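You operate a simulated robot arm through the tools that you are given. There is no shell and no other tool. Be economical: measure what you need, move in short steps, check, and stop when the job is done.

You are at the controls of a simulated two-armed robot. One attempt, no reset.

Task
Pick up the red socket wrench from the steel table with one hand, pass it to the other hand and put it on the middle shelf of the steel rack.
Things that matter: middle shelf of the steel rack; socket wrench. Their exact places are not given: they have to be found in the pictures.

It is judged by the outcome, as a careful person would: the job done as asked, and still so three seconds after it is handed in. It fails if anything else is knocked over, pushed out of place, dropped, spilled or broken.

Robot
Two 7-joint arms with two-finger grippers on one trunk, on a base that drives. Base frame: it is fixed to the floor where the robot stands at the start and does not move with it; the origin is under the middle of the robot, x ahead of it, y to its left, z up; the surface under the hand at the start is at about z = 0.86. Lengths are in m, angles in rad, forces in N, time in s.
The left shoulder is at the start at [0.025, 0.218, 1.205], the right one opposite. With the tool pointing down near the work surface each hand reaches from about 0.1 to 0.76 m from the robot's upright axis, wherever it stands, measured 20 degrees to its own side. Places, roughly: middle shelf of the steel rack [2, -1.9, 0.9]. Payload 2.2 kg a hand.
The tool frame of a hand sits at the grasp point between the pads (the TCP): z along the fingers, y along the line on which they close. The tips reach 0.019 m beyond it. Largest opening 0.116 m; the body of the gripper starts 0.07 m behind the TCP.
Orientation is that of the tool frame in the base frame, as [roll, pitch, yaw] about the fixed x, y, z axes, in that order (R = Rz(yaw) Ry(pitch) Rx(roll)). With the fingers straight down and closing along the base's y, the tool's x points along the base's -x, its y along +y and its z along -z.

Tools
- The arms move only by the tool servo_tool. It takes "left_plan", "right_plan" or both (then of equal length, played together; a hand with none holds still); each is a list of rows, each a list of 3 entries, a list of its own where there are three numbers: the shift along the tool's x, y, z in units of 500 mm (1.0 is 500 mm), then the turn, a rotation vector about the tool's x, y, z in units of 60 degrees (1.0 is 60 degrees), then the finger opening in m, from 0 to 0.116. In form: [[[dx, dy, dz], [rx, ry, rz], fingers], ...]. A call has 1 to 20 rows; each row is the pose to reach, as a shift and turn from the pose commanded when the call began, along the tool's axes at that moment. A call with a number of a shift or a turn outside -1 to 1 is refused whole. Each row takes 0.2 s and may step no farther than 0.05 m and 0.15 rad from the row before; otherwise, or with a gripper value out of range, the whole call is refused. Where a pose cannot be reached the arm comes as near as it can. A force on the tool above 40 N (or 10 N above the force at the start of the call, whichever is more), or a blocked arm, ends the call early, and 0.2 s more pass. The fingers move at their own pace and stop on an object; they squeeze with about 32 N. The grip force told is the motor's: it shows also when the fingers shut on nothing. Time passes only in rows, and 0.2 s behind the last, so rows that repeat a pose let the fingers close. It gives the time, the measured TCP pose, the force on the tool (base axes), the opening and the grip force at its end, in the units of the frame above (readings bear some noise), with the torque about the TCP (base axes, N m) and any sound that the robot's microphone picked up, and new pictures: "views" is both (left out), scene, wrist or none (wrist: the cameras of the hands that moved).
- Cameras (640 x 400 px; columns grow to the right, rows downward): "scene" is now at [0.1271, 0.0293, 1.3766]; the picture's right is [0.33, -0.94, 0.00], its down [-0.52, -0.18, -0.84] and it looks along [0.79, 0.28, -0.55] (base axes); focal length 293 px, centre (320, 200). "left" rides on the left gripper at [0.069, 0.015, -0.097] in its tool frame; the picture's right is [-0.21, 0.98, 0.00], its down [-0.76, -0.17, -0.63] and it looks along [-0.62, -0.14, 0.77] (tool axes); focal length 251 px, centre (320, 200). "right" rides on the right gripper at [0.069, -0.015, -0.097] in its tool frame; the picture's right is [0.21, 0.98, 0.00], its down [-0.76, 0.17, -0.63] and it looks along [-0.62, 0.14, 0.77] (tool axes); focal length 251 px, centre (320, 200).
- slide_trunk(by): slides the trunk up (or, below 0, down) by that many m; the arms and the scene camera ride with it, the base frame stays. It gives what a move gives, with no picture.
- drive_base(legs): drives the robot by 1 to 6 legs, each [ahead, left, turn to the left] in m, m and rad, along the robot's own axes; the way and the turn of a leg run together, so that a leg with both is an arc; at most 1.5 m and 3.142 rad a leg. The arms and the cameras ride along, it lands a little off, and it stops where it bumps. It gives what a move gives, and a new picture of the scene camera.
- turn_head(pan, tilt): turns the head with the scene camera to pan (to the left, within 1.396 rad either way) and tilt (down, from -0.506 to 1.204), counted from straight ahead of the robot. It gives what a move gives, and a new picture of the scene camera.
- probe_pixels(camera, pixels): there is no depth. For up to 12 entries [column, row, z] of the newest picture of that camera ("zoom" is the newest enlarged one), the place [x, y] in the base frame at which the ray of that pixel passes the height z, good to about 0.002 m. No time passes.
- inspect(camera, box): a new picture of the part [left, top, right, bottom] of that camera's present view, enlarged. No time passes.
- finish_job(): hands the job in; it is judged then, once.

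Work in short steps. Measure before you move; look again where a grasp or a placing could have gone wrong, and mend it. You have 80 turns and 260 pictures in all, those below and enlarged ones among them. Open the grippers and draw the arms clear of the work before you hand the job in, unless the task says otherwise; then end with one line.

The tools are called after "Call:" as name(argument=value, ...) on one line, values as JSON. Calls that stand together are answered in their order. servo_tool: Moves the arms, as the interface text tells. Its arguments: {"type":"object","properties":{"left_plan":{"type":"array","items":{"type":"array"}},"right_plan":{"type":"array","items":{"type":"array"}},"views":{"type":"string","enum":["both","scene","wrist","none"]}},"required":[]} The other tools are called the same way: slide_trunk (by) slides the trunk up or down; drive_base (legs) drives the base; turn_head (pan, tilt) turns the head that bears the scene camera; probe_pixels (camera, pixels) gives the place at which the rays of pixels pass given heights; inspect (camera, box) takes an enlarged picture of a part of a camera's view; finish_job () hands the job in.

At the start:

```text
time_s: 0.0
left_position: [0.459, 0.278, 1.1721]
left_tcp_rot: [-3.14, -0.001, -3.142]
left_wrist_force: [-0.7, -1.1, 0.0]
left_ft_torque: [-0.02, 0.03, 0.01]
left_width: 0.116
left_gripper_force: 0.0
right_position: [0.5418, -0.0707, 1.0875]
right_tcp_rot: [-3.141, -0.004, -3.141]
right_wrist_force: [0.1, 0.2, -0.2]
right_ft_torque: [-0.02, 0.0, 0.0]
right_width: 0.1158
right_gripper_force: 0.0
trunk travel left (down, up): [-0.35, 0.14]
robot x, y, heading: [-0.0009, -0.0014, 0.001]
head pan, tilt: [0.34, 0.574]
```

scene: 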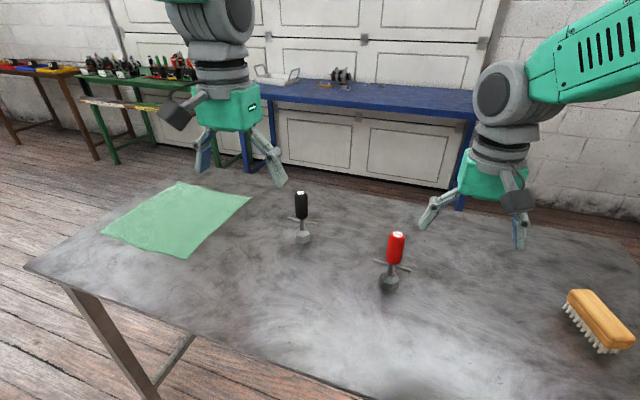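
right: 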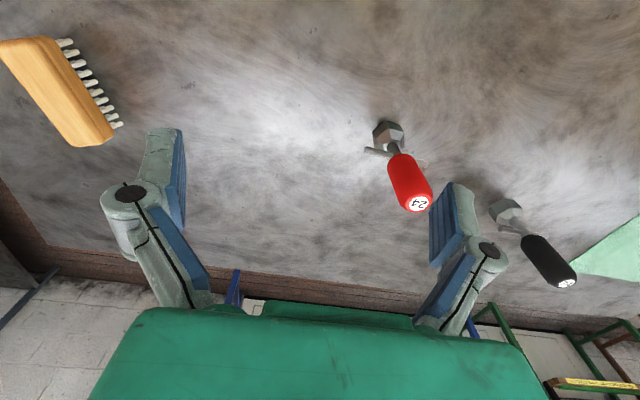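
left: 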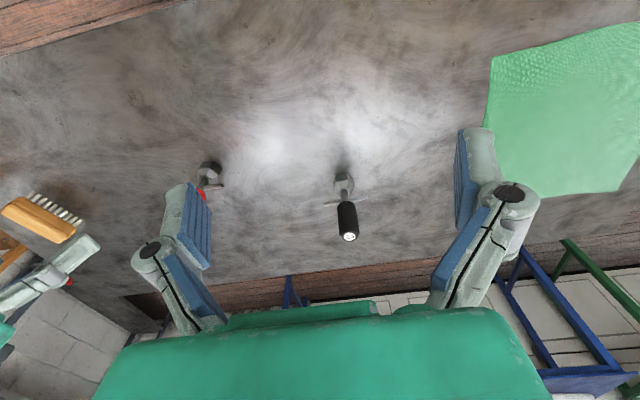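

The red wrench stands upright at scene px (390,260). I zoom in and probe its base.

Call:
inspect(camera="scene", box=[340, 210, 450, 310])

Call:
probe_pixels(camera="scene", pixels=[[388, 284, 0.86], [396, 235, 0.98], [396, 235, 1.0], [392, 263, 0.92], [375, 261, 0.9], [411, 270, 0.9], [302, 239, 0.86]])

Call:
probe_pixels(camera="right", pixels=[[388, 138, 0.86], [419, 204, 0.98], [419, 204, 1.0], [396, 157, 0.9], [396, 157, 0.92], [367, 152, 0.9], [425, 165, 0.9]])

Call:
inspect(camera="right", box=[340, 100, 460, 230])

```text
4.00 times, centred on (395, 260) of scene
```

zoom: 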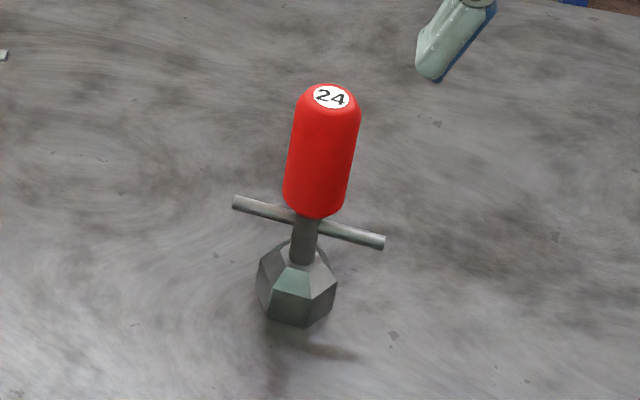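

```text
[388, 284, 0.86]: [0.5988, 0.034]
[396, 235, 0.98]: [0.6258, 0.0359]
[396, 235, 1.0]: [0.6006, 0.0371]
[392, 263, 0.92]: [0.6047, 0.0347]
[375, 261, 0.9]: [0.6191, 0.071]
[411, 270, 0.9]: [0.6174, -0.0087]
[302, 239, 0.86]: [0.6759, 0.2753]
```

```text
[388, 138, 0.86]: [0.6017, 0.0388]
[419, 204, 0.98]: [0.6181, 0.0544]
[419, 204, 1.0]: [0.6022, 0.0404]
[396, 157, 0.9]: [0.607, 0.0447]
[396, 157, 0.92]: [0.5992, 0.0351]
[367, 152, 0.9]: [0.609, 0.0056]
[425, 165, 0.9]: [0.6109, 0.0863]
```

```text
3.08 times, centred on (400, 165) of right
```

zoom: 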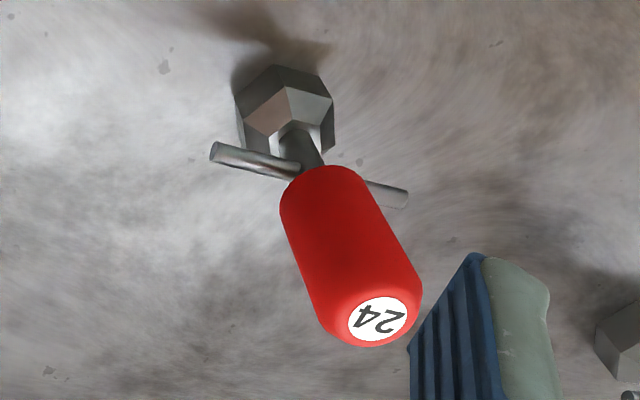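

The wrench stands at about (0.601, 0.036), with its top at z≈1.0 and the handle running 0.925–1.0. Before I choose the grasp, I look at the rack.

Call:
turn_head(pan=-0.76, tilt=0.2)

```text
time_s: 1.3
left_position: [0.457, 0.2777, 1.1743]
left_tcp_rot: [-3.139, 0.002, -3.141]
left_wrist_force: [-0.7, 0.8, 0.5]
left_ft_torque: [0.03, 0.04, 0.01]
left_width: 0.116
left_gripper_force: 0.2
right_position: [0.5381, -0.0697, 1.089]
right_tcp_rot: [3.141, 0.003, -3.141]
right_wrist_force: [0.3, 0.3, 0.2]
right_ft_torque: [-0.05, 0.02, -0.01]
right_width: 0.116
right_gripper_force: 0.0
trunk travel left (down, up): [-0.35, 0.14]
robot x, y, heading: [0.0011, 0.0002, 0.004]
head pan, tilt: [-0.759, 0.201]
```

scene: 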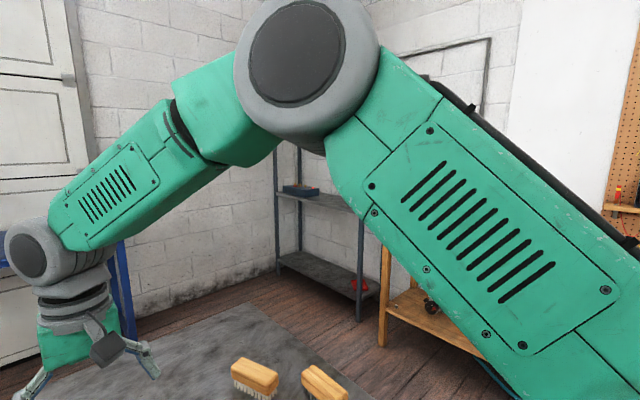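

The rack shows at (330,220), partly hidden by the arm. I zoom in on it.

Call:
inspect(camera="scene", box=[250, 130, 410, 330])

Call:
probe_pixels(camera="scene", pixels=[[278, 193, 0.9], [365, 213, 0.9], [278, 262, 0.4], [358, 296, 0.4], [358, 320, 0.0], [280, 275, 0.0]])

```text
2.00 times, centred on (330, 230) of scene
```

zoom: 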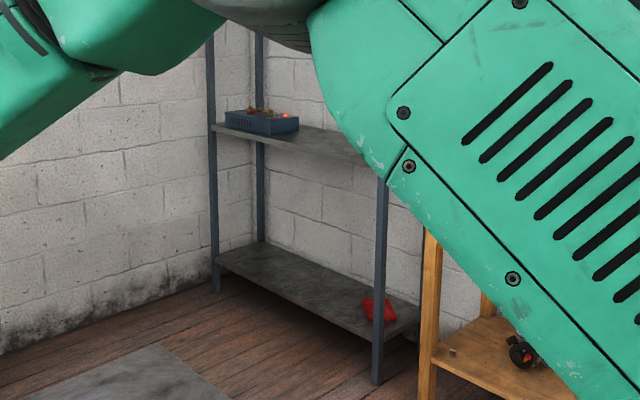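

```text
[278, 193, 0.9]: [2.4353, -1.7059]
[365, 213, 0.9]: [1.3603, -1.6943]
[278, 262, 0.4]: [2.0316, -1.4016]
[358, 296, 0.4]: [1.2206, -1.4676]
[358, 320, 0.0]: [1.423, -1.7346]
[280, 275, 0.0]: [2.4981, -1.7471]
```

The rack front runs along x at y≈-1.72, and its middle shelf is at about z=0.9. The left hand will pick from above near the handle top, then the right hand will take the lower handle from the side. I move the left hand over the wrench and draw the right hand aside.

Call:
turn_head(pan=0.15, tilt=0.6)

Call:
servo_tool(left_plan=[[[-0.048, -0.08, 0], [0, 0, 0], 0.08], [[-0.096, -0.16, 0], [0, 0, 0], 0.08], [[-0.144, -0.24, 0], [0, 0, 0], 0.08], [[-0.192, -0.32, 0], [0, 0, 0], 0.08], [[-0.24, -0.4, 0], [0, 0, 0], 0.08], [[-0.288, -0.484, 0], [0, 0, 0], 0.08], [[-0.288, -0.484, 0], [0, 0, 0], 0.08]], right_plan=[[[0.035, -0.08, 0], [0, 0, 0], 0.116], [[0.07, -0.16, 0], [0, 0, 0], 0.116], [[0.105, -0.24, 0], [0, 0, 0], 0.116], [[0.14, -0.32, 0], [0, 0, 0], 0.116], [[0.17, -0.4, 0], [0, 0, 0], 0.116], [[0.2, -0.46, 0], [0, 0, 0], 0.116], [[0.2, -0.46, 0], [0, 0, 0], 0.116]])

```text
time_s: 2.5
left_position: [0.4561, 0.2782, 1.1737]
left_tcp_rot: [-3.14, 0.001, -3.141]
left_wrist_force: [0.3, -0.3, -0.6]
left_ft_torque: [-0.01, 0.0, 0.01]
left_width: 0.1161
left_gripper_force: 0.1
right_position: [0.5387, -0.0702, 1.0895]
right_tcp_rot: [3.14, 0.002, 3.141]
right_wrist_force: [-0.2, 0.0, -0.2]
right_ft_torque: [-0.01, 0.03, 0.0]
right_width: 0.1158
right_gripper_force: 0.2
trunk travel left (down, up): [-0.35, 0.14]
robot x, y, heading: [0.0015, -0.0017, -0.004]
head pan, tilt: [0.15, 0.6]
```

scene: 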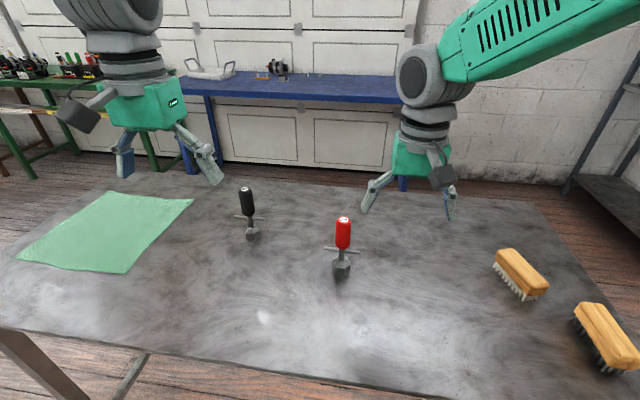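

```text
time_s: 4.1
left_position: [0.5976, 0.0342, 1.1743]
left_tcp_rot: [-3.141, 0.0, -3.138]
left_wrist_force: [-0.9, -1.0, 0.3]
left_ft_torque: [0.0, 0.01, 0.01]
left_width: 0.0803
left_gripper_force: 0.1
right_position: [0.4386, -0.3032, 1.0888]
right_tcp_rot: [3.14, 0.002, -3.14]
right_wrist_force: [-0.5, 0.0, -0.4]
right_ft_torque: [-0.01, 0.0, 0.0]
right_width: 0.1159
right_gripper_force: 0.1
trunk travel left (down, up): [-0.35, 0.14]
robot x, y, heading: [-0.0004, 0.0005, -0.001]
head pan, tilt: [0.15, 0.6]
```

scene: 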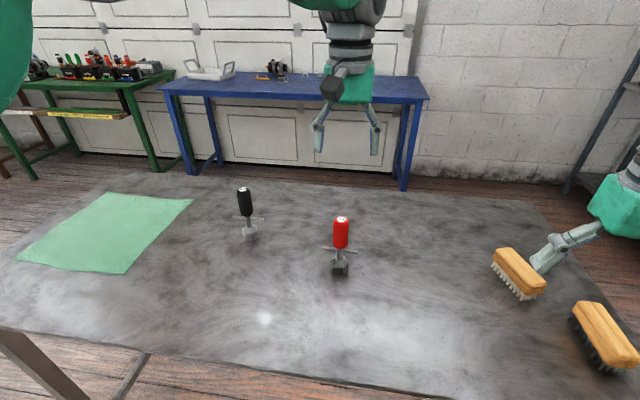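
right: 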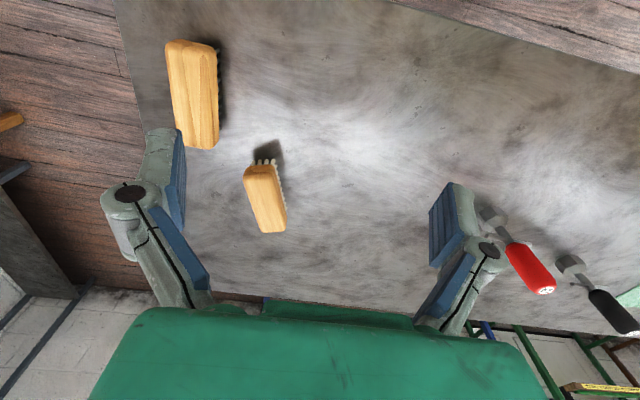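
left: 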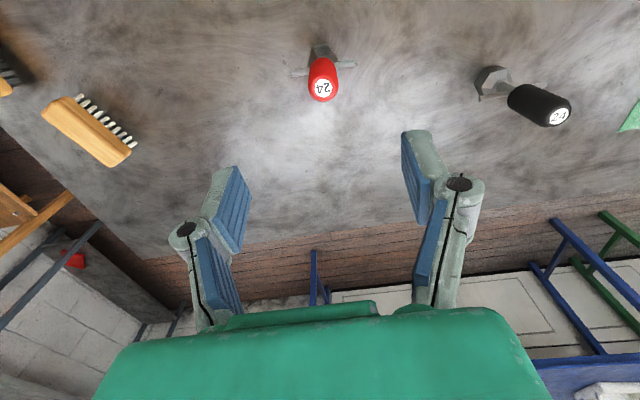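

The left hand is above the wrench. I measure the handle top again from the left camera at (323,87) and from the scene.

Call:
probe_pixels(camera="left", pixels=[[323, 87, 0.99], [323, 87, 1.0], [323, 87, 1.01]])

Call:
probe_pixels(camera="scene", pixels=[[341, 218, 0.99], [341, 218, 1.0], [341, 218, 1.01], [340, 270, 0.86], [341, 248, 0.92]])

```text
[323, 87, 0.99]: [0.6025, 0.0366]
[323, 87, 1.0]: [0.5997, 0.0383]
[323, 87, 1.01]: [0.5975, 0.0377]
```

```text
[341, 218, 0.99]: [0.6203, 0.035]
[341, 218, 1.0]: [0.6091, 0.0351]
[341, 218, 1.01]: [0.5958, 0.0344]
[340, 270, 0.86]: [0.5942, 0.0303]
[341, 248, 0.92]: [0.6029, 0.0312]
```

The top is at (0.600, 0.037, ~1.005). I lower the left hand to TCP z=0.983 and close.

Call:
servo_tool(left_plan=[[[-0.004, 0.004, 0.09], [0, 0, 0], 0.08], [[-0.004, 0.004, 0.18], [0, 0, 0], 0.08], [[-0.004, 0.004, 0.26], [0, 0, 0], 0.08], [[-0.004, 0.004, 0.33], [0, 0, 0], 0.08], [[-0.004, 0.004, 0.382], [0, 0, 0], 0.08], [[-0.004, 0.004, 0.382], [0, 0, 0], 0.08]])

```text
time_s: 5.5
left_position: [0.6002, 0.0355, 0.9835]
left_tcp_rot: [3.14, 0.003, -3.141]
left_wrist_force: [-0.2, 0.2, 0.4]
left_ft_torque: [-0.02, -0.03, -0.04]
left_width: 0.0801
left_gripper_force: 0.0
right_position: [0.4386, -0.302, 1.0892]
right_tcp_rot: [3.138, 0.002, 3.139]
right_wrist_force: [0.2, 0.0, 0.4]
right_ft_torque: [-0.01, 0.0, 0.02]
right_width: 0.116
right_gripper_force: 0.1
trunk travel left (down, up): [-0.35, 0.14]
robot x, y, heading: [-0.0009, 0.0009, 0.001]
head pan, tilt: [0.15, 0.6]
```

scene: 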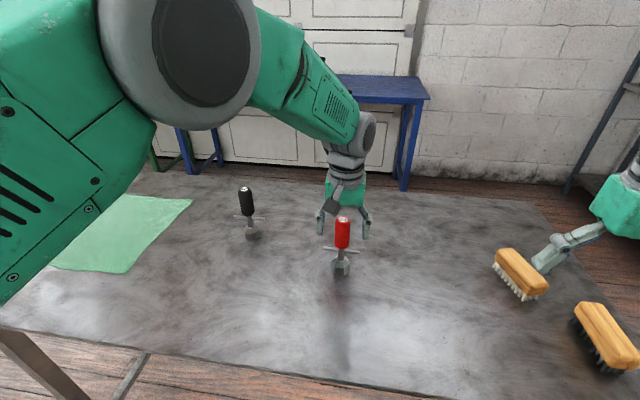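
left: 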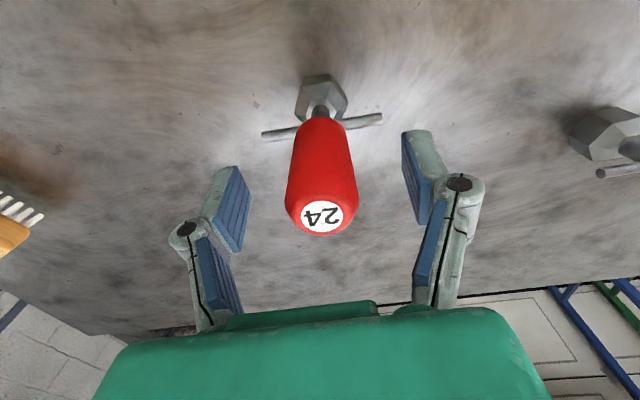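

The handle is centred between the pads: the TCP projects to (320,187), on the red handle. I close.

Call:
servo_tool(left_plan=[[[0, 0, 0], [0, 0, 0], 0.0], [[0, 0, 0], [0, 0, 0], 0.0], [[0, 0, 0], [0, 0, 0], 0.0], [[0, 0, 0], [0, 0, 0], 0.0]], views="wrist")

```text
time_s: 6.5
left_position: [0.6021, 0.0359, 0.9842]
left_tcp_rot: [3.139, 0.003, 3.14]
left_wrist_force: [0.0, -1.6, -0.9]
left_ft_torque: [-0.2, 0.0, -0.01]
left_width: 0.0323
left_gripper_force: 32.0
right_position: [0.4401, -0.3021, 1.089]
right_tcp_rot: [3.14, 0.003, -3.141]
right_wrist_force: [0.2, 0.3, -0.3]
right_ft_torque: [0.0, -0.03, 0.01]
right_width: 0.1159
right_gripper_force: 0.0
trunk travel left (down, up): [-0.35, 0.14]
robot x, y, heading: [-0.0007, -0.0029, -0.001]
head pan, tilt: [0.15, 0.6]
```

left: 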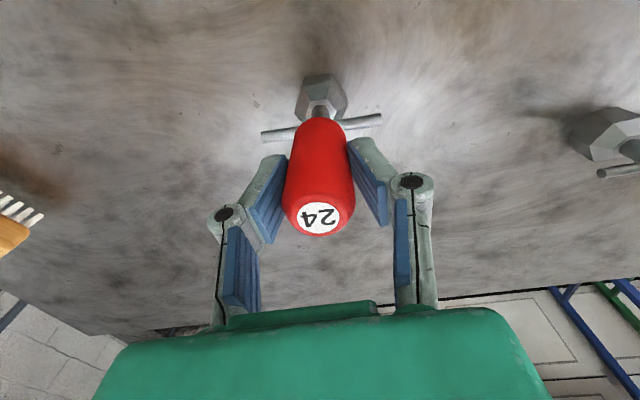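

It is gripped at 0.032 m wide. I lift it, bring it back a little and start turning it so the crossbar points along x.

Call:
servo_tool(left_plan=[[[0, 0, -0.08], [0, 0, 0], 0.0], [[0, 0, -0.16], [0, 0, 0], 0.0], [[0, 0, -0.24], [0, 0, 0.12], 0.0], [[0.02, 0.01, -0.3], [0, 0, 0.25], 0.0], [[0.04, 0.02, -0.36], [0, 0, 0.38], 0.0], [[0.07, 0.03, -0.36], [0, 0, 0.51], 0.0], [[0.1, 0.04, -0.36], [0, 0, 0.64], 0.0], [[0.1, 0.05, -0.36], [0, 0, 0.75], 0.0]], views="scene")

```text
time_s: 8.3
left_position: [0.552, 0.0593, 1.1621]
left_tcp_rot: [3.141, 0.001, 2.353]
left_wrist_force: [-0.3, -0.4, 0.2]
left_ft_torque: [0.01, 0.02, 0.0]
left_width: 0.0001
left_gripper_force: 28.7
right_position: [0.441, -0.3011, 1.0874]
right_tcp_rot: [3.142, -0.001, 3.141]
right_wrist_force: [0.5, 0.8, -0.2]
right_ft_torque: [0.01, 0.0, 0.02]
right_width: 0.116
right_gripper_force: 0.0
trunk travel left (down, up): [-0.35, 0.14]
robot x, y, heading: [-0.0028, -0.0007, -0.0]
head pan, tilt: [0.15, 0.6]
```

scene: 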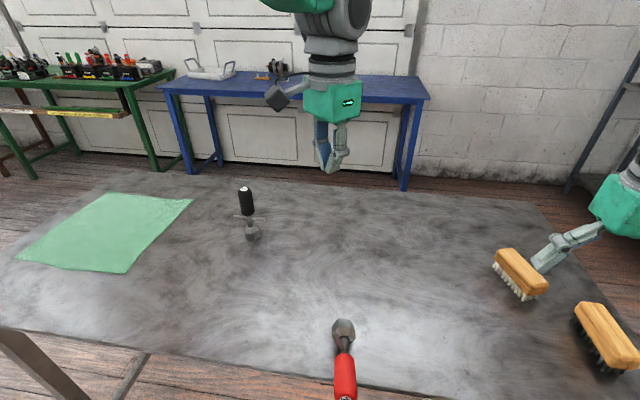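

The wrench slipped out (width 0) and now lies near the front table edge at (345,360). I tilt the head down to see it.

Call:
turn_head(pan=0.0, tilt=0.95)

Call:
inspect(camera="scene", box=[200, 160, 440, 310])

Call:
inspect(camera="right", box=[0, 0, 640, 400])

```text
time_s: 9.2
left_position: [0.5508, 0.0591, 1.1616]
left_tcp_rot: [3.139, 0.001, 2.356]
left_wrist_force: [0.1, 0.5, -0.4]
left_ft_torque: [-0.01, -0.02, -0.01]
left_width: 0.0
left_gripper_force: 28.1
right_position: [0.4393, -0.3018, 1.0892]
right_tcp_rot: [3.139, 0.001, 3.14]
right_wrist_force: [-0.5, -0.4, -1.5]
right_ft_torque: [0.03, -0.01, 0.03]
right_width: 0.1161
right_gripper_force: 0.0
trunk travel left (down, up): [-0.35, 0.14]
robot x, y, heading: [0.0035, -0.0009, 0.001]
head pan, tilt: [0.0, 0.949]
```

scene: 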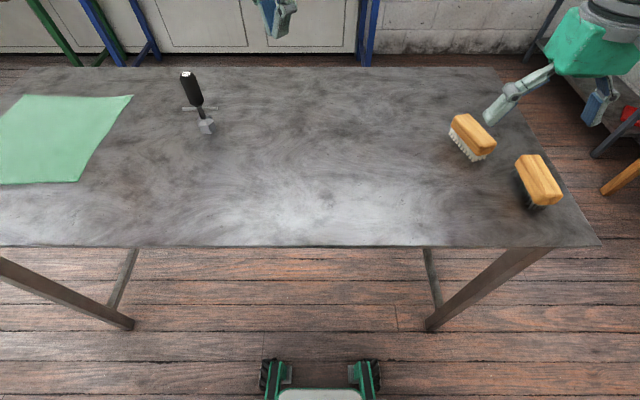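

```text
2.67 times, centred on (320, 235) of scene
```

zoom: 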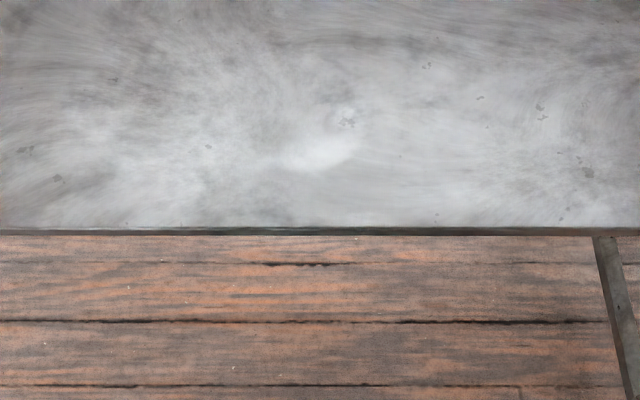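

```text
1.00 times, centred on (320, 200) of right (not enlarged: the box is as wide or as high as the picture)
```

zoom: 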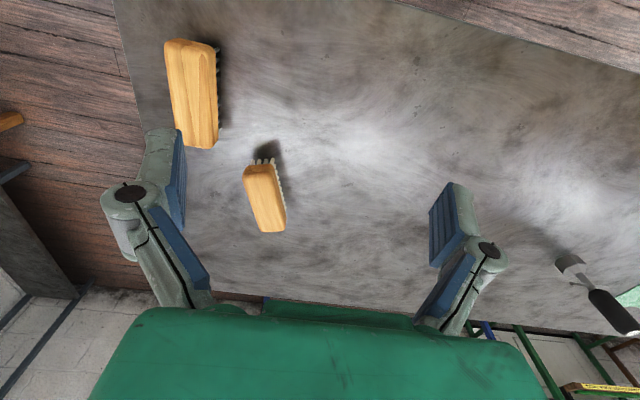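

The wrench is no longer on the table; it must have rolled off the front edge. I look down at the floor near the base.

Call:
turn_head(pan=0.0, tilt=1.2)

Call:
turn_head(pan=0.8, tilt=1.1)

Call:
turn_head(pan=-0.8, tilt=1.1)

```text
time_s: 9.9
left_position: [0.5531, 0.0592, 1.1612]
left_tcp_rot: [3.139, -0.001, 2.356]
left_wrist_force: [-0.5, 0.2, 0.0]
left_ft_torque: [-0.05, 0.0, 0.0]
left_width: 0.0
left_gripper_force: 28.2
right_position: [0.4393, -0.3018, 1.0886]
right_tcp_rot: [3.139, 0.001, -3.141]
right_wrist_force: [0.6, 0.3, -0.2]
right_ft_torque: [-0.02, 0.0, -0.01]
right_width: 0.116
right_gripper_force: 0.0
trunk travel left (down, up): [-0.35, 0.14]
robot x, y, heading: [-0.0027, 0.0023, -0.007]
head pan, tilt: [0.0, 1.201]
```

scene: 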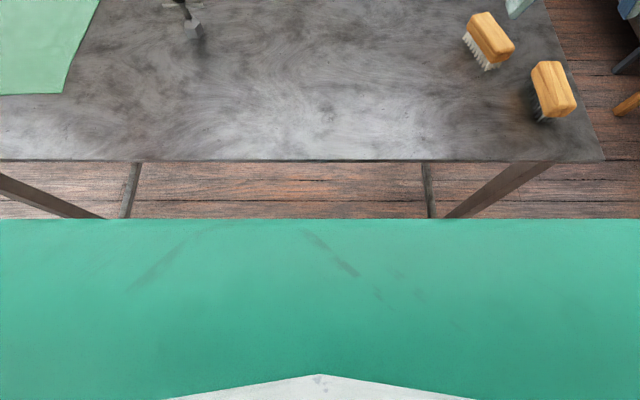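

```text
time_s: 11.1
left_position: [0.5531, 0.0586, 1.161]
left_tcp_rot: [3.14, 0.001, 2.357]
left_wrist_force: [-0.5, 0.0, -0.2]
left_ft_torque: [-0.01, -0.01, 0.02]
left_width: 0.0003
left_gripper_force: 28.4
right_position: [0.4402, -0.3021, 1.0895]
right_tcp_rot: [3.14, 0.002, -3.141]
right_wrist_force: [-0.1, -0.4, -0.3]
right_ft_torque: [0.03, -0.01, -0.01]
right_width: 0.1158
right_gripper_force: 0.0
trunk travel left (down, up): [-0.35, 0.14]
robot x, y, heading: [0.0012, -0.0005, 0.004]
head pan, tilt: [0.799, 1.1]
```

scene: 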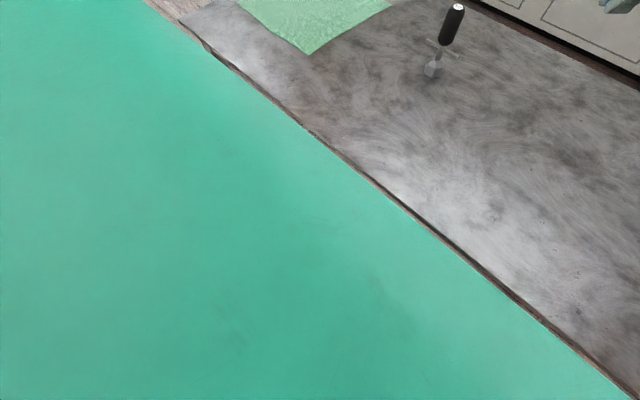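

```text
time_s: 12.7
left_position: [0.552, 0.0585, 1.1614]
left_tcp_rot: [3.141, 0.001, 2.356]
left_wrist_force: [0.3, -0.2, -0.1]
left_ft_torque: [0.04, -0.01, 0.01]
left_width: 0.0
left_gripper_force: 27.9
right_position: [0.4389, -0.3019, 1.0895]
right_tcp_rot: [3.14, 0.001, 3.141]
right_wrist_force: [-0.3, 0.4, 0.4]
right_ft_torque: [0.03, 0.0, 0.01]
right_width: 0.1158
right_gripper_force: 0.0
trunk travel left (down, up): [-0.35, 0.14]
robot x, y, heading: [-0.0007, 0.0012, -0.001]
head pan, tilt: [-0.799, 1.1]
```

scene: 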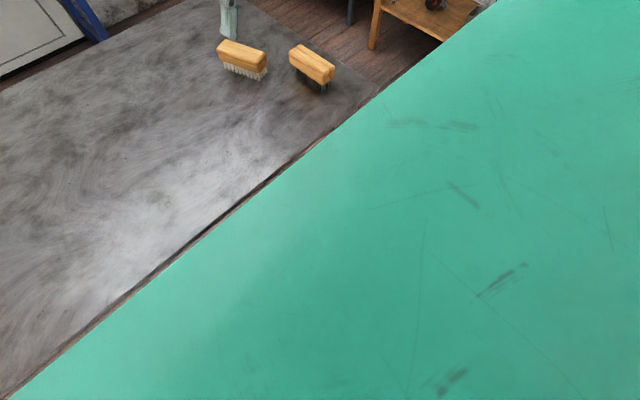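

It is still not visible. I check the floor beside the base at a middle tilt.

Call:
turn_head(pan=-0.5, tilt=0.98)

Call:
turn_head(pan=0.5, tilt=0.98)

Call:
turn_head(pan=0.0, tilt=1.05)

```text
time_s: 13.5
left_position: [0.5531, 0.0584, 1.1613]
left_tcp_rot: [3.138, 0.0, 2.36]
left_wrist_force: [0.4, 0.0, -0.1]
left_ft_torque: [0.01, -0.03, 0.02]
left_width: 0.0
left_gripper_force: 28.6
right_position: [0.439, -0.302, 1.0892]
right_tcp_rot: [3.14, 0.001, 3.141]
right_wrist_force: [0.0, 0.4, -0.4]
right_ft_torque: [-0.02, 0.03, 0.0]
right_width: 0.116
right_gripper_force: 0.0
trunk travel left (down, up): [-0.35, 0.14]
robot x, y, heading: [-0.0029, 0.0006, -0.003]
head pan, tilt: [-0.499, 0.979]
```

scene: 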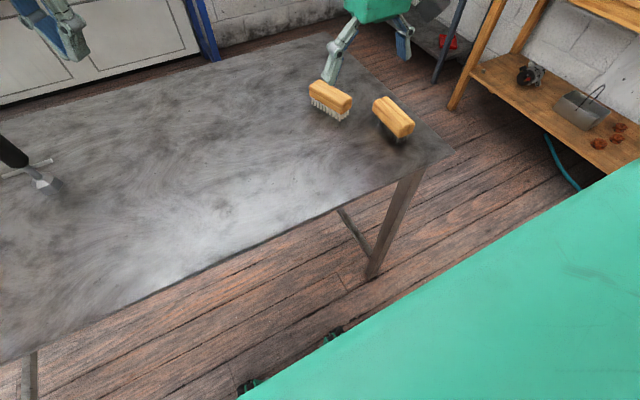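

```text
time_s: 14.8
left_position: [0.5518, 0.0596, 1.1612]
left_tcp_rot: [3.14, 0.001, 2.356]
left_wrist_force: [0.0, -0.2, -0.2]
left_ft_torque: [-0.04, -0.02, 0.0]
left_width: 0.0
left_gripper_force: 28.3
right_position: [0.4413, -0.3014, 1.0884]
right_tcp_rot: [3.138, 0.001, -3.141]
right_wrist_force: [-0.4, 0.5, -0.1]
right_ft_torque: [0.0, -0.03, 0.01]
right_width: 0.1163
right_gripper_force: 0.0
trunk travel left (down, up): [-0.35, 0.14]
robot x, y, heading: [-0.002, 0.0009, -0.003]
head pan, tilt: [0.499, 0.979]
```

scene: 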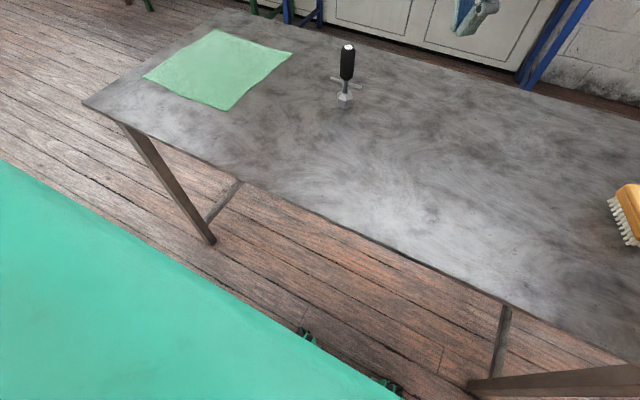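

```text
time_s: 15.7
left_position: [0.5528, 0.0588, 1.161]
left_tcp_rot: [3.139, 0.001, 2.355]
left_wrist_force: [-0.2, 0.7, -0.2]
left_ft_torque: [0.03, -0.04, -0.01]
left_width: 0.0001
left_gripper_force: 28.0
right_position: [0.4402, -0.302, 1.0889]
right_tcp_rot: [3.139, 0.003, -3.141]
right_wrist_force: [-0.3, 0.0, -0.5]
right_ft_torque: [0.0, 0.0, 0.01]
right_width: 0.1162
right_gripper_force: 0.1
trunk travel left (down, up): [-0.35, 0.14]
robot x, y, heading: [-0.0005, -0.002, -0.0]
head pan, tilt: [0.0, 1.051]
```

scene: 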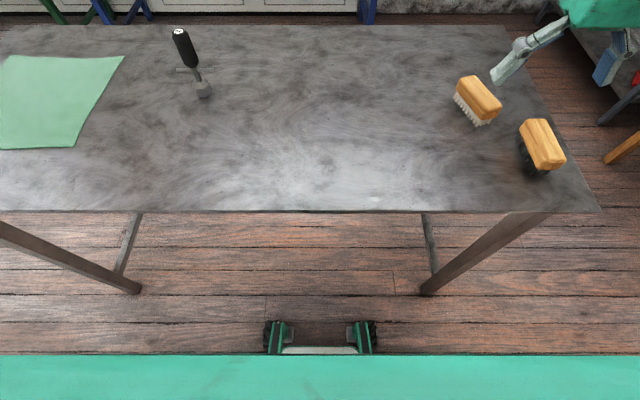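

The floor in front of the base is clear, so the wrench is under the chest or the table. I probe the table edge, then back off and look.

Call:
probe_pixels(camera="scene", pixels=[[320, 211, 0.86], [598, 211, 0.86], [320, 340, 0.1], [320, 350, 0.0], [430, 290, 0.0], [130, 290, 0.0], [600, 250, 0.0]])

Call:
drive_base(legs=[[-0.5, 0, 0]])

```text
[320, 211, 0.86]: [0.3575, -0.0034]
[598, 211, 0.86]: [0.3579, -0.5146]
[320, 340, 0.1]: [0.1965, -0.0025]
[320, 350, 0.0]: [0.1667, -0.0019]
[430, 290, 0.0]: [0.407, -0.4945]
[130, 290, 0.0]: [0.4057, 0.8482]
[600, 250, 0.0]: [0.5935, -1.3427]
```

```text
time_s: 18.6
left_position: [0.0676, 0.0593, 1.1615]
left_tcp_rot: [3.14, 0.0, 2.353]
left_wrist_force: [-0.3, -0.3, -0.7]
left_ft_torque: [0.02, -0.02, 0.04]
left_width: 0.0001
left_gripper_force: 28.7
right_position: [-0.0474, -0.3019, 1.0882]
right_tcp_rot: [3.138, 0.002, 3.139]
right_wrist_force: [-0.4, 0.0, -0.1]
right_ft_torque: [0.0, -0.03, 0.01]
right_width: 0.116
right_gripper_force: 0.1
trunk travel left (down, up): [-0.35, 0.14]
robot x, y, heading: [-0.485, 0.0002, -0.003]
head pan, tilt: [0.0, 1.051]
```

scene: 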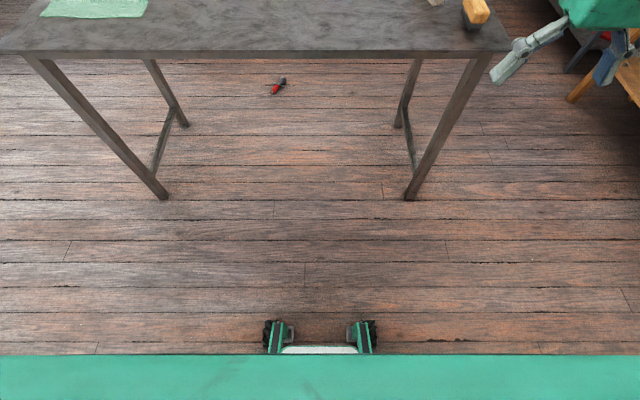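

The wrench lies on the floor under the table at (278,87). I probe its place and zoom in.

Call:
probe_pixels(camera="scene", pixels=[[278, 87, 0.02], [272, 92, 0.02], [284, 80, 0.02], [410, 198, 0.0], [162, 198, 0.0], [400, 126, 0.0], [184, 126, 0.0], [509, 52, 0.86], [0, 52, 0.86]])

Call:
inspect(camera="scene", box=[240, 60, 320, 110])

Call:
turn_head(pan=0.0, tilt=0.45)

```text
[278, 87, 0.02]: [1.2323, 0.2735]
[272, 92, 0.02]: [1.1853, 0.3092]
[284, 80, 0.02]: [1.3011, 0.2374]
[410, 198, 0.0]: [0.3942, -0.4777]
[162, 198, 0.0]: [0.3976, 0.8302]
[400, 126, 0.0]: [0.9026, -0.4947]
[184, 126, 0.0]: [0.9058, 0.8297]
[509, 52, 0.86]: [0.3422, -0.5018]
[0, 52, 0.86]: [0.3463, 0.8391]
```

```text
8.00 times, centred on (280, 85) of scene
```

zoom: 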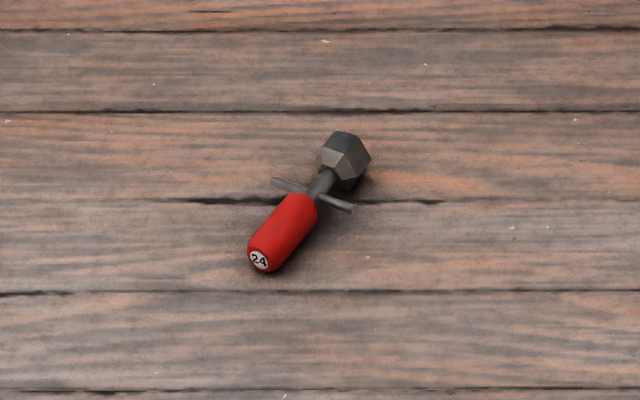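

```text
time_s: 19.6
left_position: [0.0625, 0.0592, 1.1627]
left_tcp_rot: [3.138, 0.002, 2.354]
left_wrist_force: [0.1, 0.7, 0.9]
left_ft_torque: [0.03, -0.02, -0.01]
left_width: 0.0
left_gripper_force: 28.4
right_position: [-0.0508, -0.3015, 1.0908]
right_tcp_rot: [3.141, 0.003, 3.14]
right_wrist_force: [-0.5, -0.6, -0.2]
right_ft_torque: [0.01, 0.02, 0.03]
right_width: 0.116
right_gripper_force: 0.0
trunk travel left (down, up): [-0.35, 0.14]
robot x, y, heading: [-0.4854, 0.002, 0.002]
head pan, tilt: [0.0, 0.45]
```

scene: 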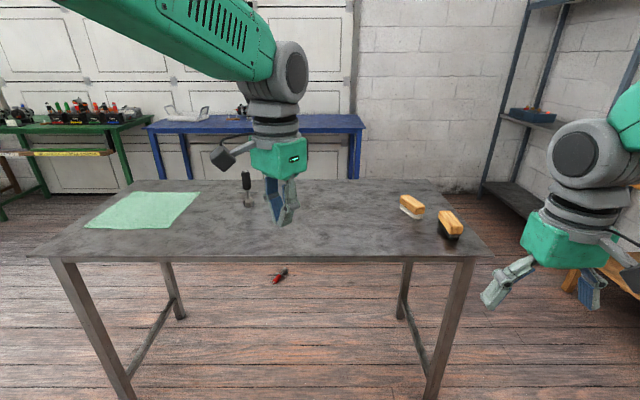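

The wrench is at (1.22, 0.27) on the floor, beyond the table's back legs at x≈0.9. I measure the gap to the blue bench behind it.

Call:
probe_pixels(camera="scene", pixels=[[355, 180, 0.0], [365, 125, 0.85], [150, 129, 0.85], [115, 181, 0.86], [437, 180, 0.86], [279, 277, 0.02], [535, 225, 0.0], [525, 195, 0.4]])

Call:
turn_head(pan=-0.6, tilt=0.5)

Call:
turn_head(pan=0.6, tilt=0.5)

```text
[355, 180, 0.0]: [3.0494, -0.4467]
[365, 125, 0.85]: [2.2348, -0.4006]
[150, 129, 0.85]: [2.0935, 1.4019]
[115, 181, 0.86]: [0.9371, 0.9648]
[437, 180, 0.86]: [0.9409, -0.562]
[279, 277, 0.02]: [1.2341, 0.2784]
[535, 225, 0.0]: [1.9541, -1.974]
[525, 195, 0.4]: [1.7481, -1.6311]
```

```text
time_s: 20.6
left_position: [0.0623, 0.059, 1.1642]
left_tcp_rot: [3.137, 0.005, 2.354]
left_wrist_force: [0.0, 0.7, -0.5]
left_ft_torque: [-0.02, -0.01, -0.01]
left_width: 0.0
left_gripper_force: 28.3
right_position: [-0.0513, -0.3023, 1.0897]
right_tcp_rot: [3.141, 0.004, 3.14]
right_wrist_force: [0.0, 0.6, -0.2]
right_ft_torque: [0.01, -0.01, 0.02]
right_width: 0.1161
right_gripper_force: 0.1
trunk travel left (down, up): [-0.35, 0.14]
robot x, y, heading: [-0.4888, -0.0003, -0.0]
head pan, tilt: [-0.6, 0.499]
```

scene: 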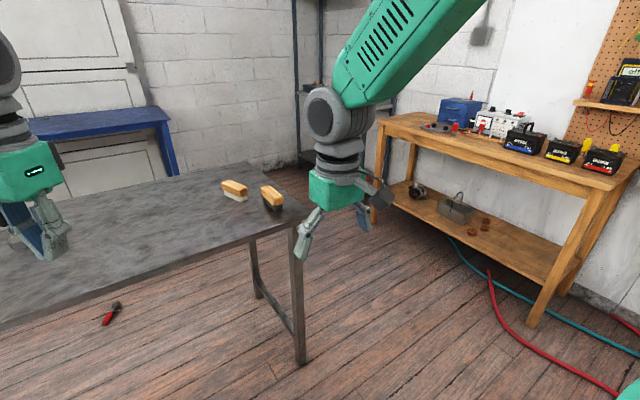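

```text
time_s: 22.0
left_position: [0.0637, 0.0595, 1.1649]
left_tcp_rot: [3.138, 0.003, 2.354]
left_wrist_force: [-1.6, 0.3, -0.6]
left_ft_torque: [0.0, 0.01, -0.04]
left_width: 0.0001
left_gripper_force: 28.8
right_position: [-0.0505, -0.3019, 1.0911]
right_tcp_rot: [-3.14, 0.005, 3.141]
right_wrist_force: [-0.8, -0.6, 1.0]
right_ft_torque: [-0.03, 0.02, 0.01]
right_width: 0.116
right_gripper_force: 0.0
trunk travel left (down, up): [-0.35, 0.14]
robot x, y, heading: [-0.485, -0.0008, -0.003]
head pan, tilt: [0.6, 0.499]
```

scene: 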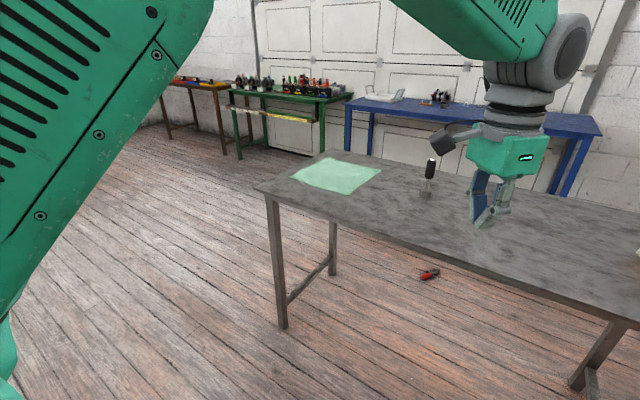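

The wrench can be reached from the aisle between table and blue bench, going round the table's left end. I retract the left hand and probe the green bench for clearance.

Call:
probe_pixels(camera="scene", pixels=[[318, 155, 0.0], [240, 158, 0.0], [350, 97, 0.85], [360, 190, 0.0], [429, 273, 0.02], [283, 327, 0.0], [233, 94, 0.85]])

Call:
servo_tool(left_plan=[[[0.08, 0.01, 0], [0, 0, 0], 0.0], [[0.16, 0.02, 0], [0, 0, 0], 0.0], [[0.24, 0.03, 0], [0, 0, 0], 0.0], [[0.32, 0.05, 0], [0, 0, 0], 0.0], [[0.4, 0.06, 0], [0, 0, 0], 0.0], [[0.494, 0.07, 0], [0, 0, 0], 0.0]], views="none")

Call:
turn_head(pan=1.2, tilt=0.4)

```text
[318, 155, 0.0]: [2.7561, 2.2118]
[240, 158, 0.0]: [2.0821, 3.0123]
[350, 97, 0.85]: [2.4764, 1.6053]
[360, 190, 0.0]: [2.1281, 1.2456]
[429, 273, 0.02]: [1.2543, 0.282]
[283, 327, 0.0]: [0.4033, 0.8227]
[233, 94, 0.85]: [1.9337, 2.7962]
```

```text
time_s: 23.4
left_position: [-0.0881, 0.2621, 1.1628]
left_tcp_rot: [3.137, 0.006, 2.355]
left_wrist_force: [-0.8, 0.5, -0.3]
left_ft_torque: [-0.03, -0.03, -0.01]
left_width: 0.0
left_gripper_force: 28.9
right_position: [-0.0522, -0.299, 1.0923]
right_tcp_rot: [-3.141, 0.009, 3.14]
right_wrist_force: [0.2, 0.5, 0.4]
right_ft_torque: [-0.01, -0.01, 0.05]
right_width: 0.1158
right_gripper_force: 0.1
trunk travel left (down, up): [-0.35, 0.14]
robot x, y, heading: [-0.4847, 0.0011, -0.002]
head pan, tilt: [0.6, 0.499]
```

```text
time_s: 24.4
left_position: [-0.0869, 0.2594, 1.1622]
left_tcp_rot: [3.138, 0.005, 2.354]
left_wrist_force: [0.6, -1.1, 0.3]
left_ft_torque: [0.0, 0.0, 0.02]
left_width: 0.0
left_gripper_force: 28.4
right_position: [-0.0507, -0.3008, 1.0903]
right_tcp_rot: [3.141, 0.006, 3.141]
right_wrist_force: [0.4, -0.7, -0.2]
right_ft_torque: [0.0, 0.04, -0.01]
right_width: 0.116
right_gripper_force: 0.0
trunk travel left (down, up): [-0.35, 0.14]
robot x, y, heading: [-0.4858, 0.0015, -0.002]
head pan, tilt: [1.201, 0.4]
```

scene: 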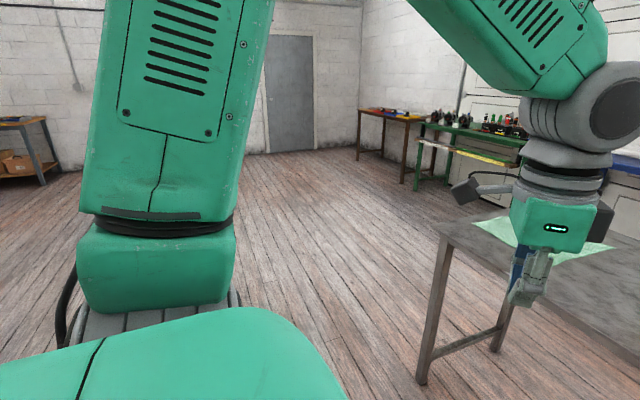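

The left side is open floor. I drive round the table: strafe left, go ahead, then turn about.

Call:
drive_base(legs=[[0, 1.5, 0], [0, 0.2, 0], [1.2, 0, 0], [0, 0, 3.14]])

Call:
turn_head(pan=0.6, tilt=0.7)

```text
time_s: 46.0
left_position: [0.3244, 1.4323, 1.1604]
left_tcp_rot: [-3.14, 0.007, -0.77]
left_wrist_force: [-0.3, 0.3, -0.2]
left_ft_torque: [0.01, 0.03, 0.0]
left_width: 0.0001
left_gripper_force: 28.4
right_position: [0.2761, 1.9934, 1.0904]
right_tcp_rot: [-3.134, 0.003, 0.017]
right_wrist_force: [-0.9, 0.1, 0.5]
right_ft_torque: [0.01, -0.07, -0.01]
right_width: 0.1161
right_gripper_force: 0.0
trunk travel left (down, up): [-0.35, 0.14]
robot x, y, heading: [0.7164, 1.7064, -3.125]
head pan, tilt: [1.201, 0.4]
```

scene: 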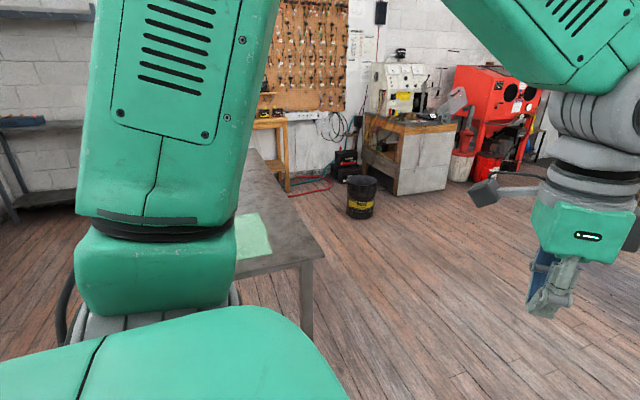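

```text
time_s: 47.0
left_position: [0.3287, 1.4908, 1.1728]
left_tcp_rot: [3.105, -0.018, -0.771]
left_wrist_force: [0.2, 1.1, -0.2]
left_ft_torque: [-0.02, 0.0, 0.01]
left_width: 0.0
left_gripper_force: 28.4
right_position: [0.2817, 2.0465, 1.0801]
right_tcp_rot: [3.104, 0.005, 0.013]
right_wrist_force: [0.8, 0.8, 0.5]
right_ft_torque: [-0.05, 0.03, -0.01]
right_width: 0.1159
right_gripper_force: 0.0
trunk travel left (down, up): [-0.35, 0.14]
robot x, y, heading: [0.7178, 1.7089, -3.122]
head pan, tilt: [0.6, 0.7]
```

scene: 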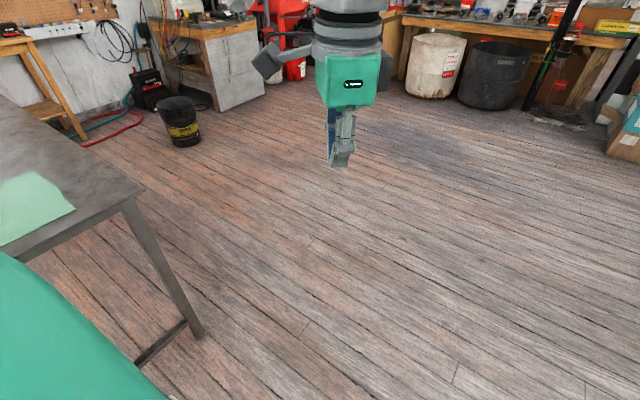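

I am at (0.72,1.71), facing back. I reverse to x≈1.6, then strafe part of the way toward the wrench.

Call:
drive_base(legs=[[-0.88, 0, 0], [0, 0.75, 0]])

Call:
turn_head(pan=0.6, tilt=0.95)

```text
time_s: 55.3
left_position: [1.1918, 0.7903, 1.1774]
left_tcp_rot: [3.094, -0.033, -0.802]
left_wrist_force: [0.1, 0.4, -0.7]
left_ft_torque: [-0.09, -0.05, -0.04]
left_width: 0.0003
left_gripper_force: 28.4
right_position: [1.1629, 1.3483, 1.0748]
right_tcp_rot: [3.086, 0.007, -0.021]
right_wrist_force: [0.4, 1.0, 0.1]
right_ft_torque: [-0.14, 0.06, 0.01]
right_width: 0.1159
right_gripper_force: 0.1
trunk travel left (down, up): [-0.35, 0.14]
robot x, y, heading: [1.5841, 0.9815, 3.127]
head pan, tilt: [0.6, 0.7]
```

scene: 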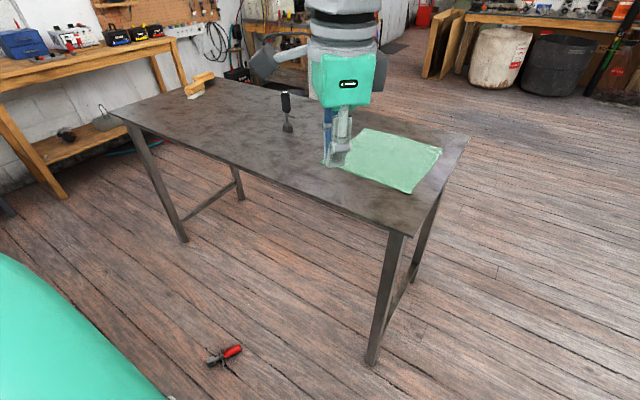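

```text
time_s: 56.1
left_position: [1.1898, 0.7666, 1.1701]
left_tcp_rot: [3.112, -0.017, -0.809]
left_wrist_force: [-0.6, -0.3, -0.3]
left_ft_torque: [0.02, 0.02, -0.02]
left_width: 0.0
left_gripper_force: 28.9
right_position: [1.1615, 1.325, 1.0809]
right_tcp_rot: [3.111, 0.002, -0.022]
right_wrist_force: [0.0, -1.6, 0.4]
right_ft_torque: [0.02, -0.03, -0.01]
right_width: 0.116
right_gripper_force: 0.0
trunk travel left (down, up): [-0.35, 0.14]
robot x, y, heading: [1.5847, 0.9796, 3.127]
head pan, tilt: [0.6, 0.949]
```

scene: 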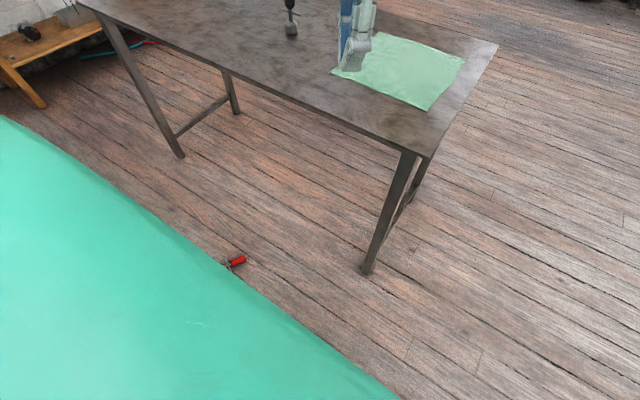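

The wrench is visible at (235,262). I probe it.

Call:
inspect(camera="scene", box=[200, 235, 280, 285])

Call:
probe_pixels(camera="scene", pixels=[[245, 258, 0.02], [225, 266, 0.02], [235, 262, 0.02]])

```text
8.00 times, centred on (240, 260) of scene
```

zoom: 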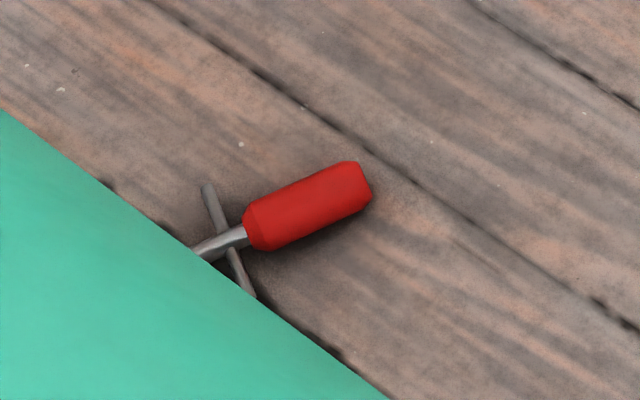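

```text
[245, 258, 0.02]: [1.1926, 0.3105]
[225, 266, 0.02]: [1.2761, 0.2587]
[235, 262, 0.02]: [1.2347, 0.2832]
```

The handle's lower end is at about (1.252,0.272), with the axis along (-0.85,0.53) toward the red end. I strafe so this lies about 0.37 ahead and 0.22 to the left of the robot, then look.

Call:
drive_base(legs=[[-0.03, 0.48, 0]])

Call:
servo_tool(left_plan=[[[0, 0, 0], [0, 0, 0], 0.116], [[0, 0, 0], [0, 0, 0], 0.116], [[0, 0, 0], [0, 0, 0], 0.116], [[0, 0, 0], [0, 0, 0], 0.116], [[0, 0, 0], [0, 0, 0], 0.116], [[0, 0, 0], [0, 0, 0], 0.116], [[0, 0, 0], [0, 0, 0], 0.116], [[0, 0, 0], [0, 0, 0], 0.116]], views="wrist")

```text
time_s: 58.9
left_position: [1.2133, 0.3367, 1.1799]
left_tcp_rot: [3.085, -0.039, -0.812]
left_wrist_force: [-0.6, 0.8, -0.7]
left_ft_torque: [-0.1, -0.03, -0.01]
left_width: 0.0
left_gripper_force: 28.4
right_position: [1.1877, 0.892, 1.0732]
right_tcp_rot: [3.075, 0.006, -0.03]
right_wrist_force: [0.4, 1.4, 0.1]
right_ft_torque: [-0.06, 0.02, 0.0]
right_width: 0.116
right_gripper_force: 0.0
trunk travel left (down, up): [-0.35, 0.14]
robot x, y, heading: [1.6043, 0.5092, 3.126]
head pan, tilt: [0.6, 0.949]
```

scene: 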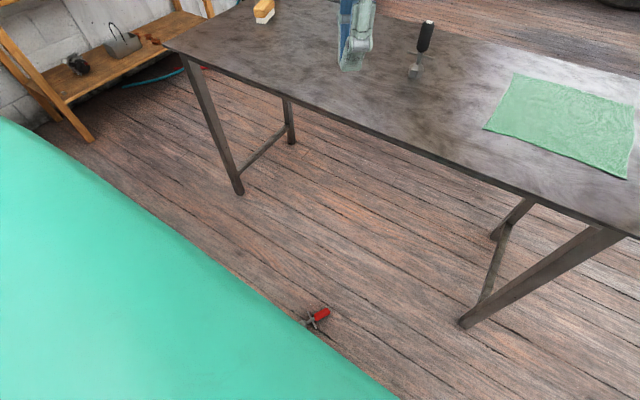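

```text
time_s: 60.9
left_position: [1.2183, 0.3923, 1.1854]
left_tcp_rot: [3.053, -0.063, -0.82]
left_wrist_force: [0.0, 2.9, 0.1]
left_ft_torque: [-0.22, -0.06, -0.03]
left_width: 0.1161
left_gripper_force: 0.1
right_position: [1.1936, 0.9424, 1.0573]
right_tcp_rot: [3.035, 0.006, -0.039]
right_wrist_force: [1.8, 2.2, -0.1]
right_ft_torque: [-0.28, 0.11, -0.01]
right_width: 0.116
right_gripper_force: 0.0
trunk travel left (down, up): [-0.35, 0.14]
robot x, y, heading: [1.608, 0.5264, 3.123]
head pan, tilt: [0.6, 0.949]
stopped in row 8 (left hand): the arm was blocked; the commanded pose is now the measured one
```

left: 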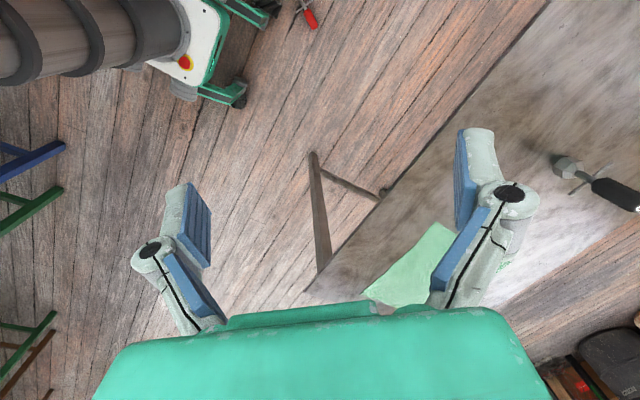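

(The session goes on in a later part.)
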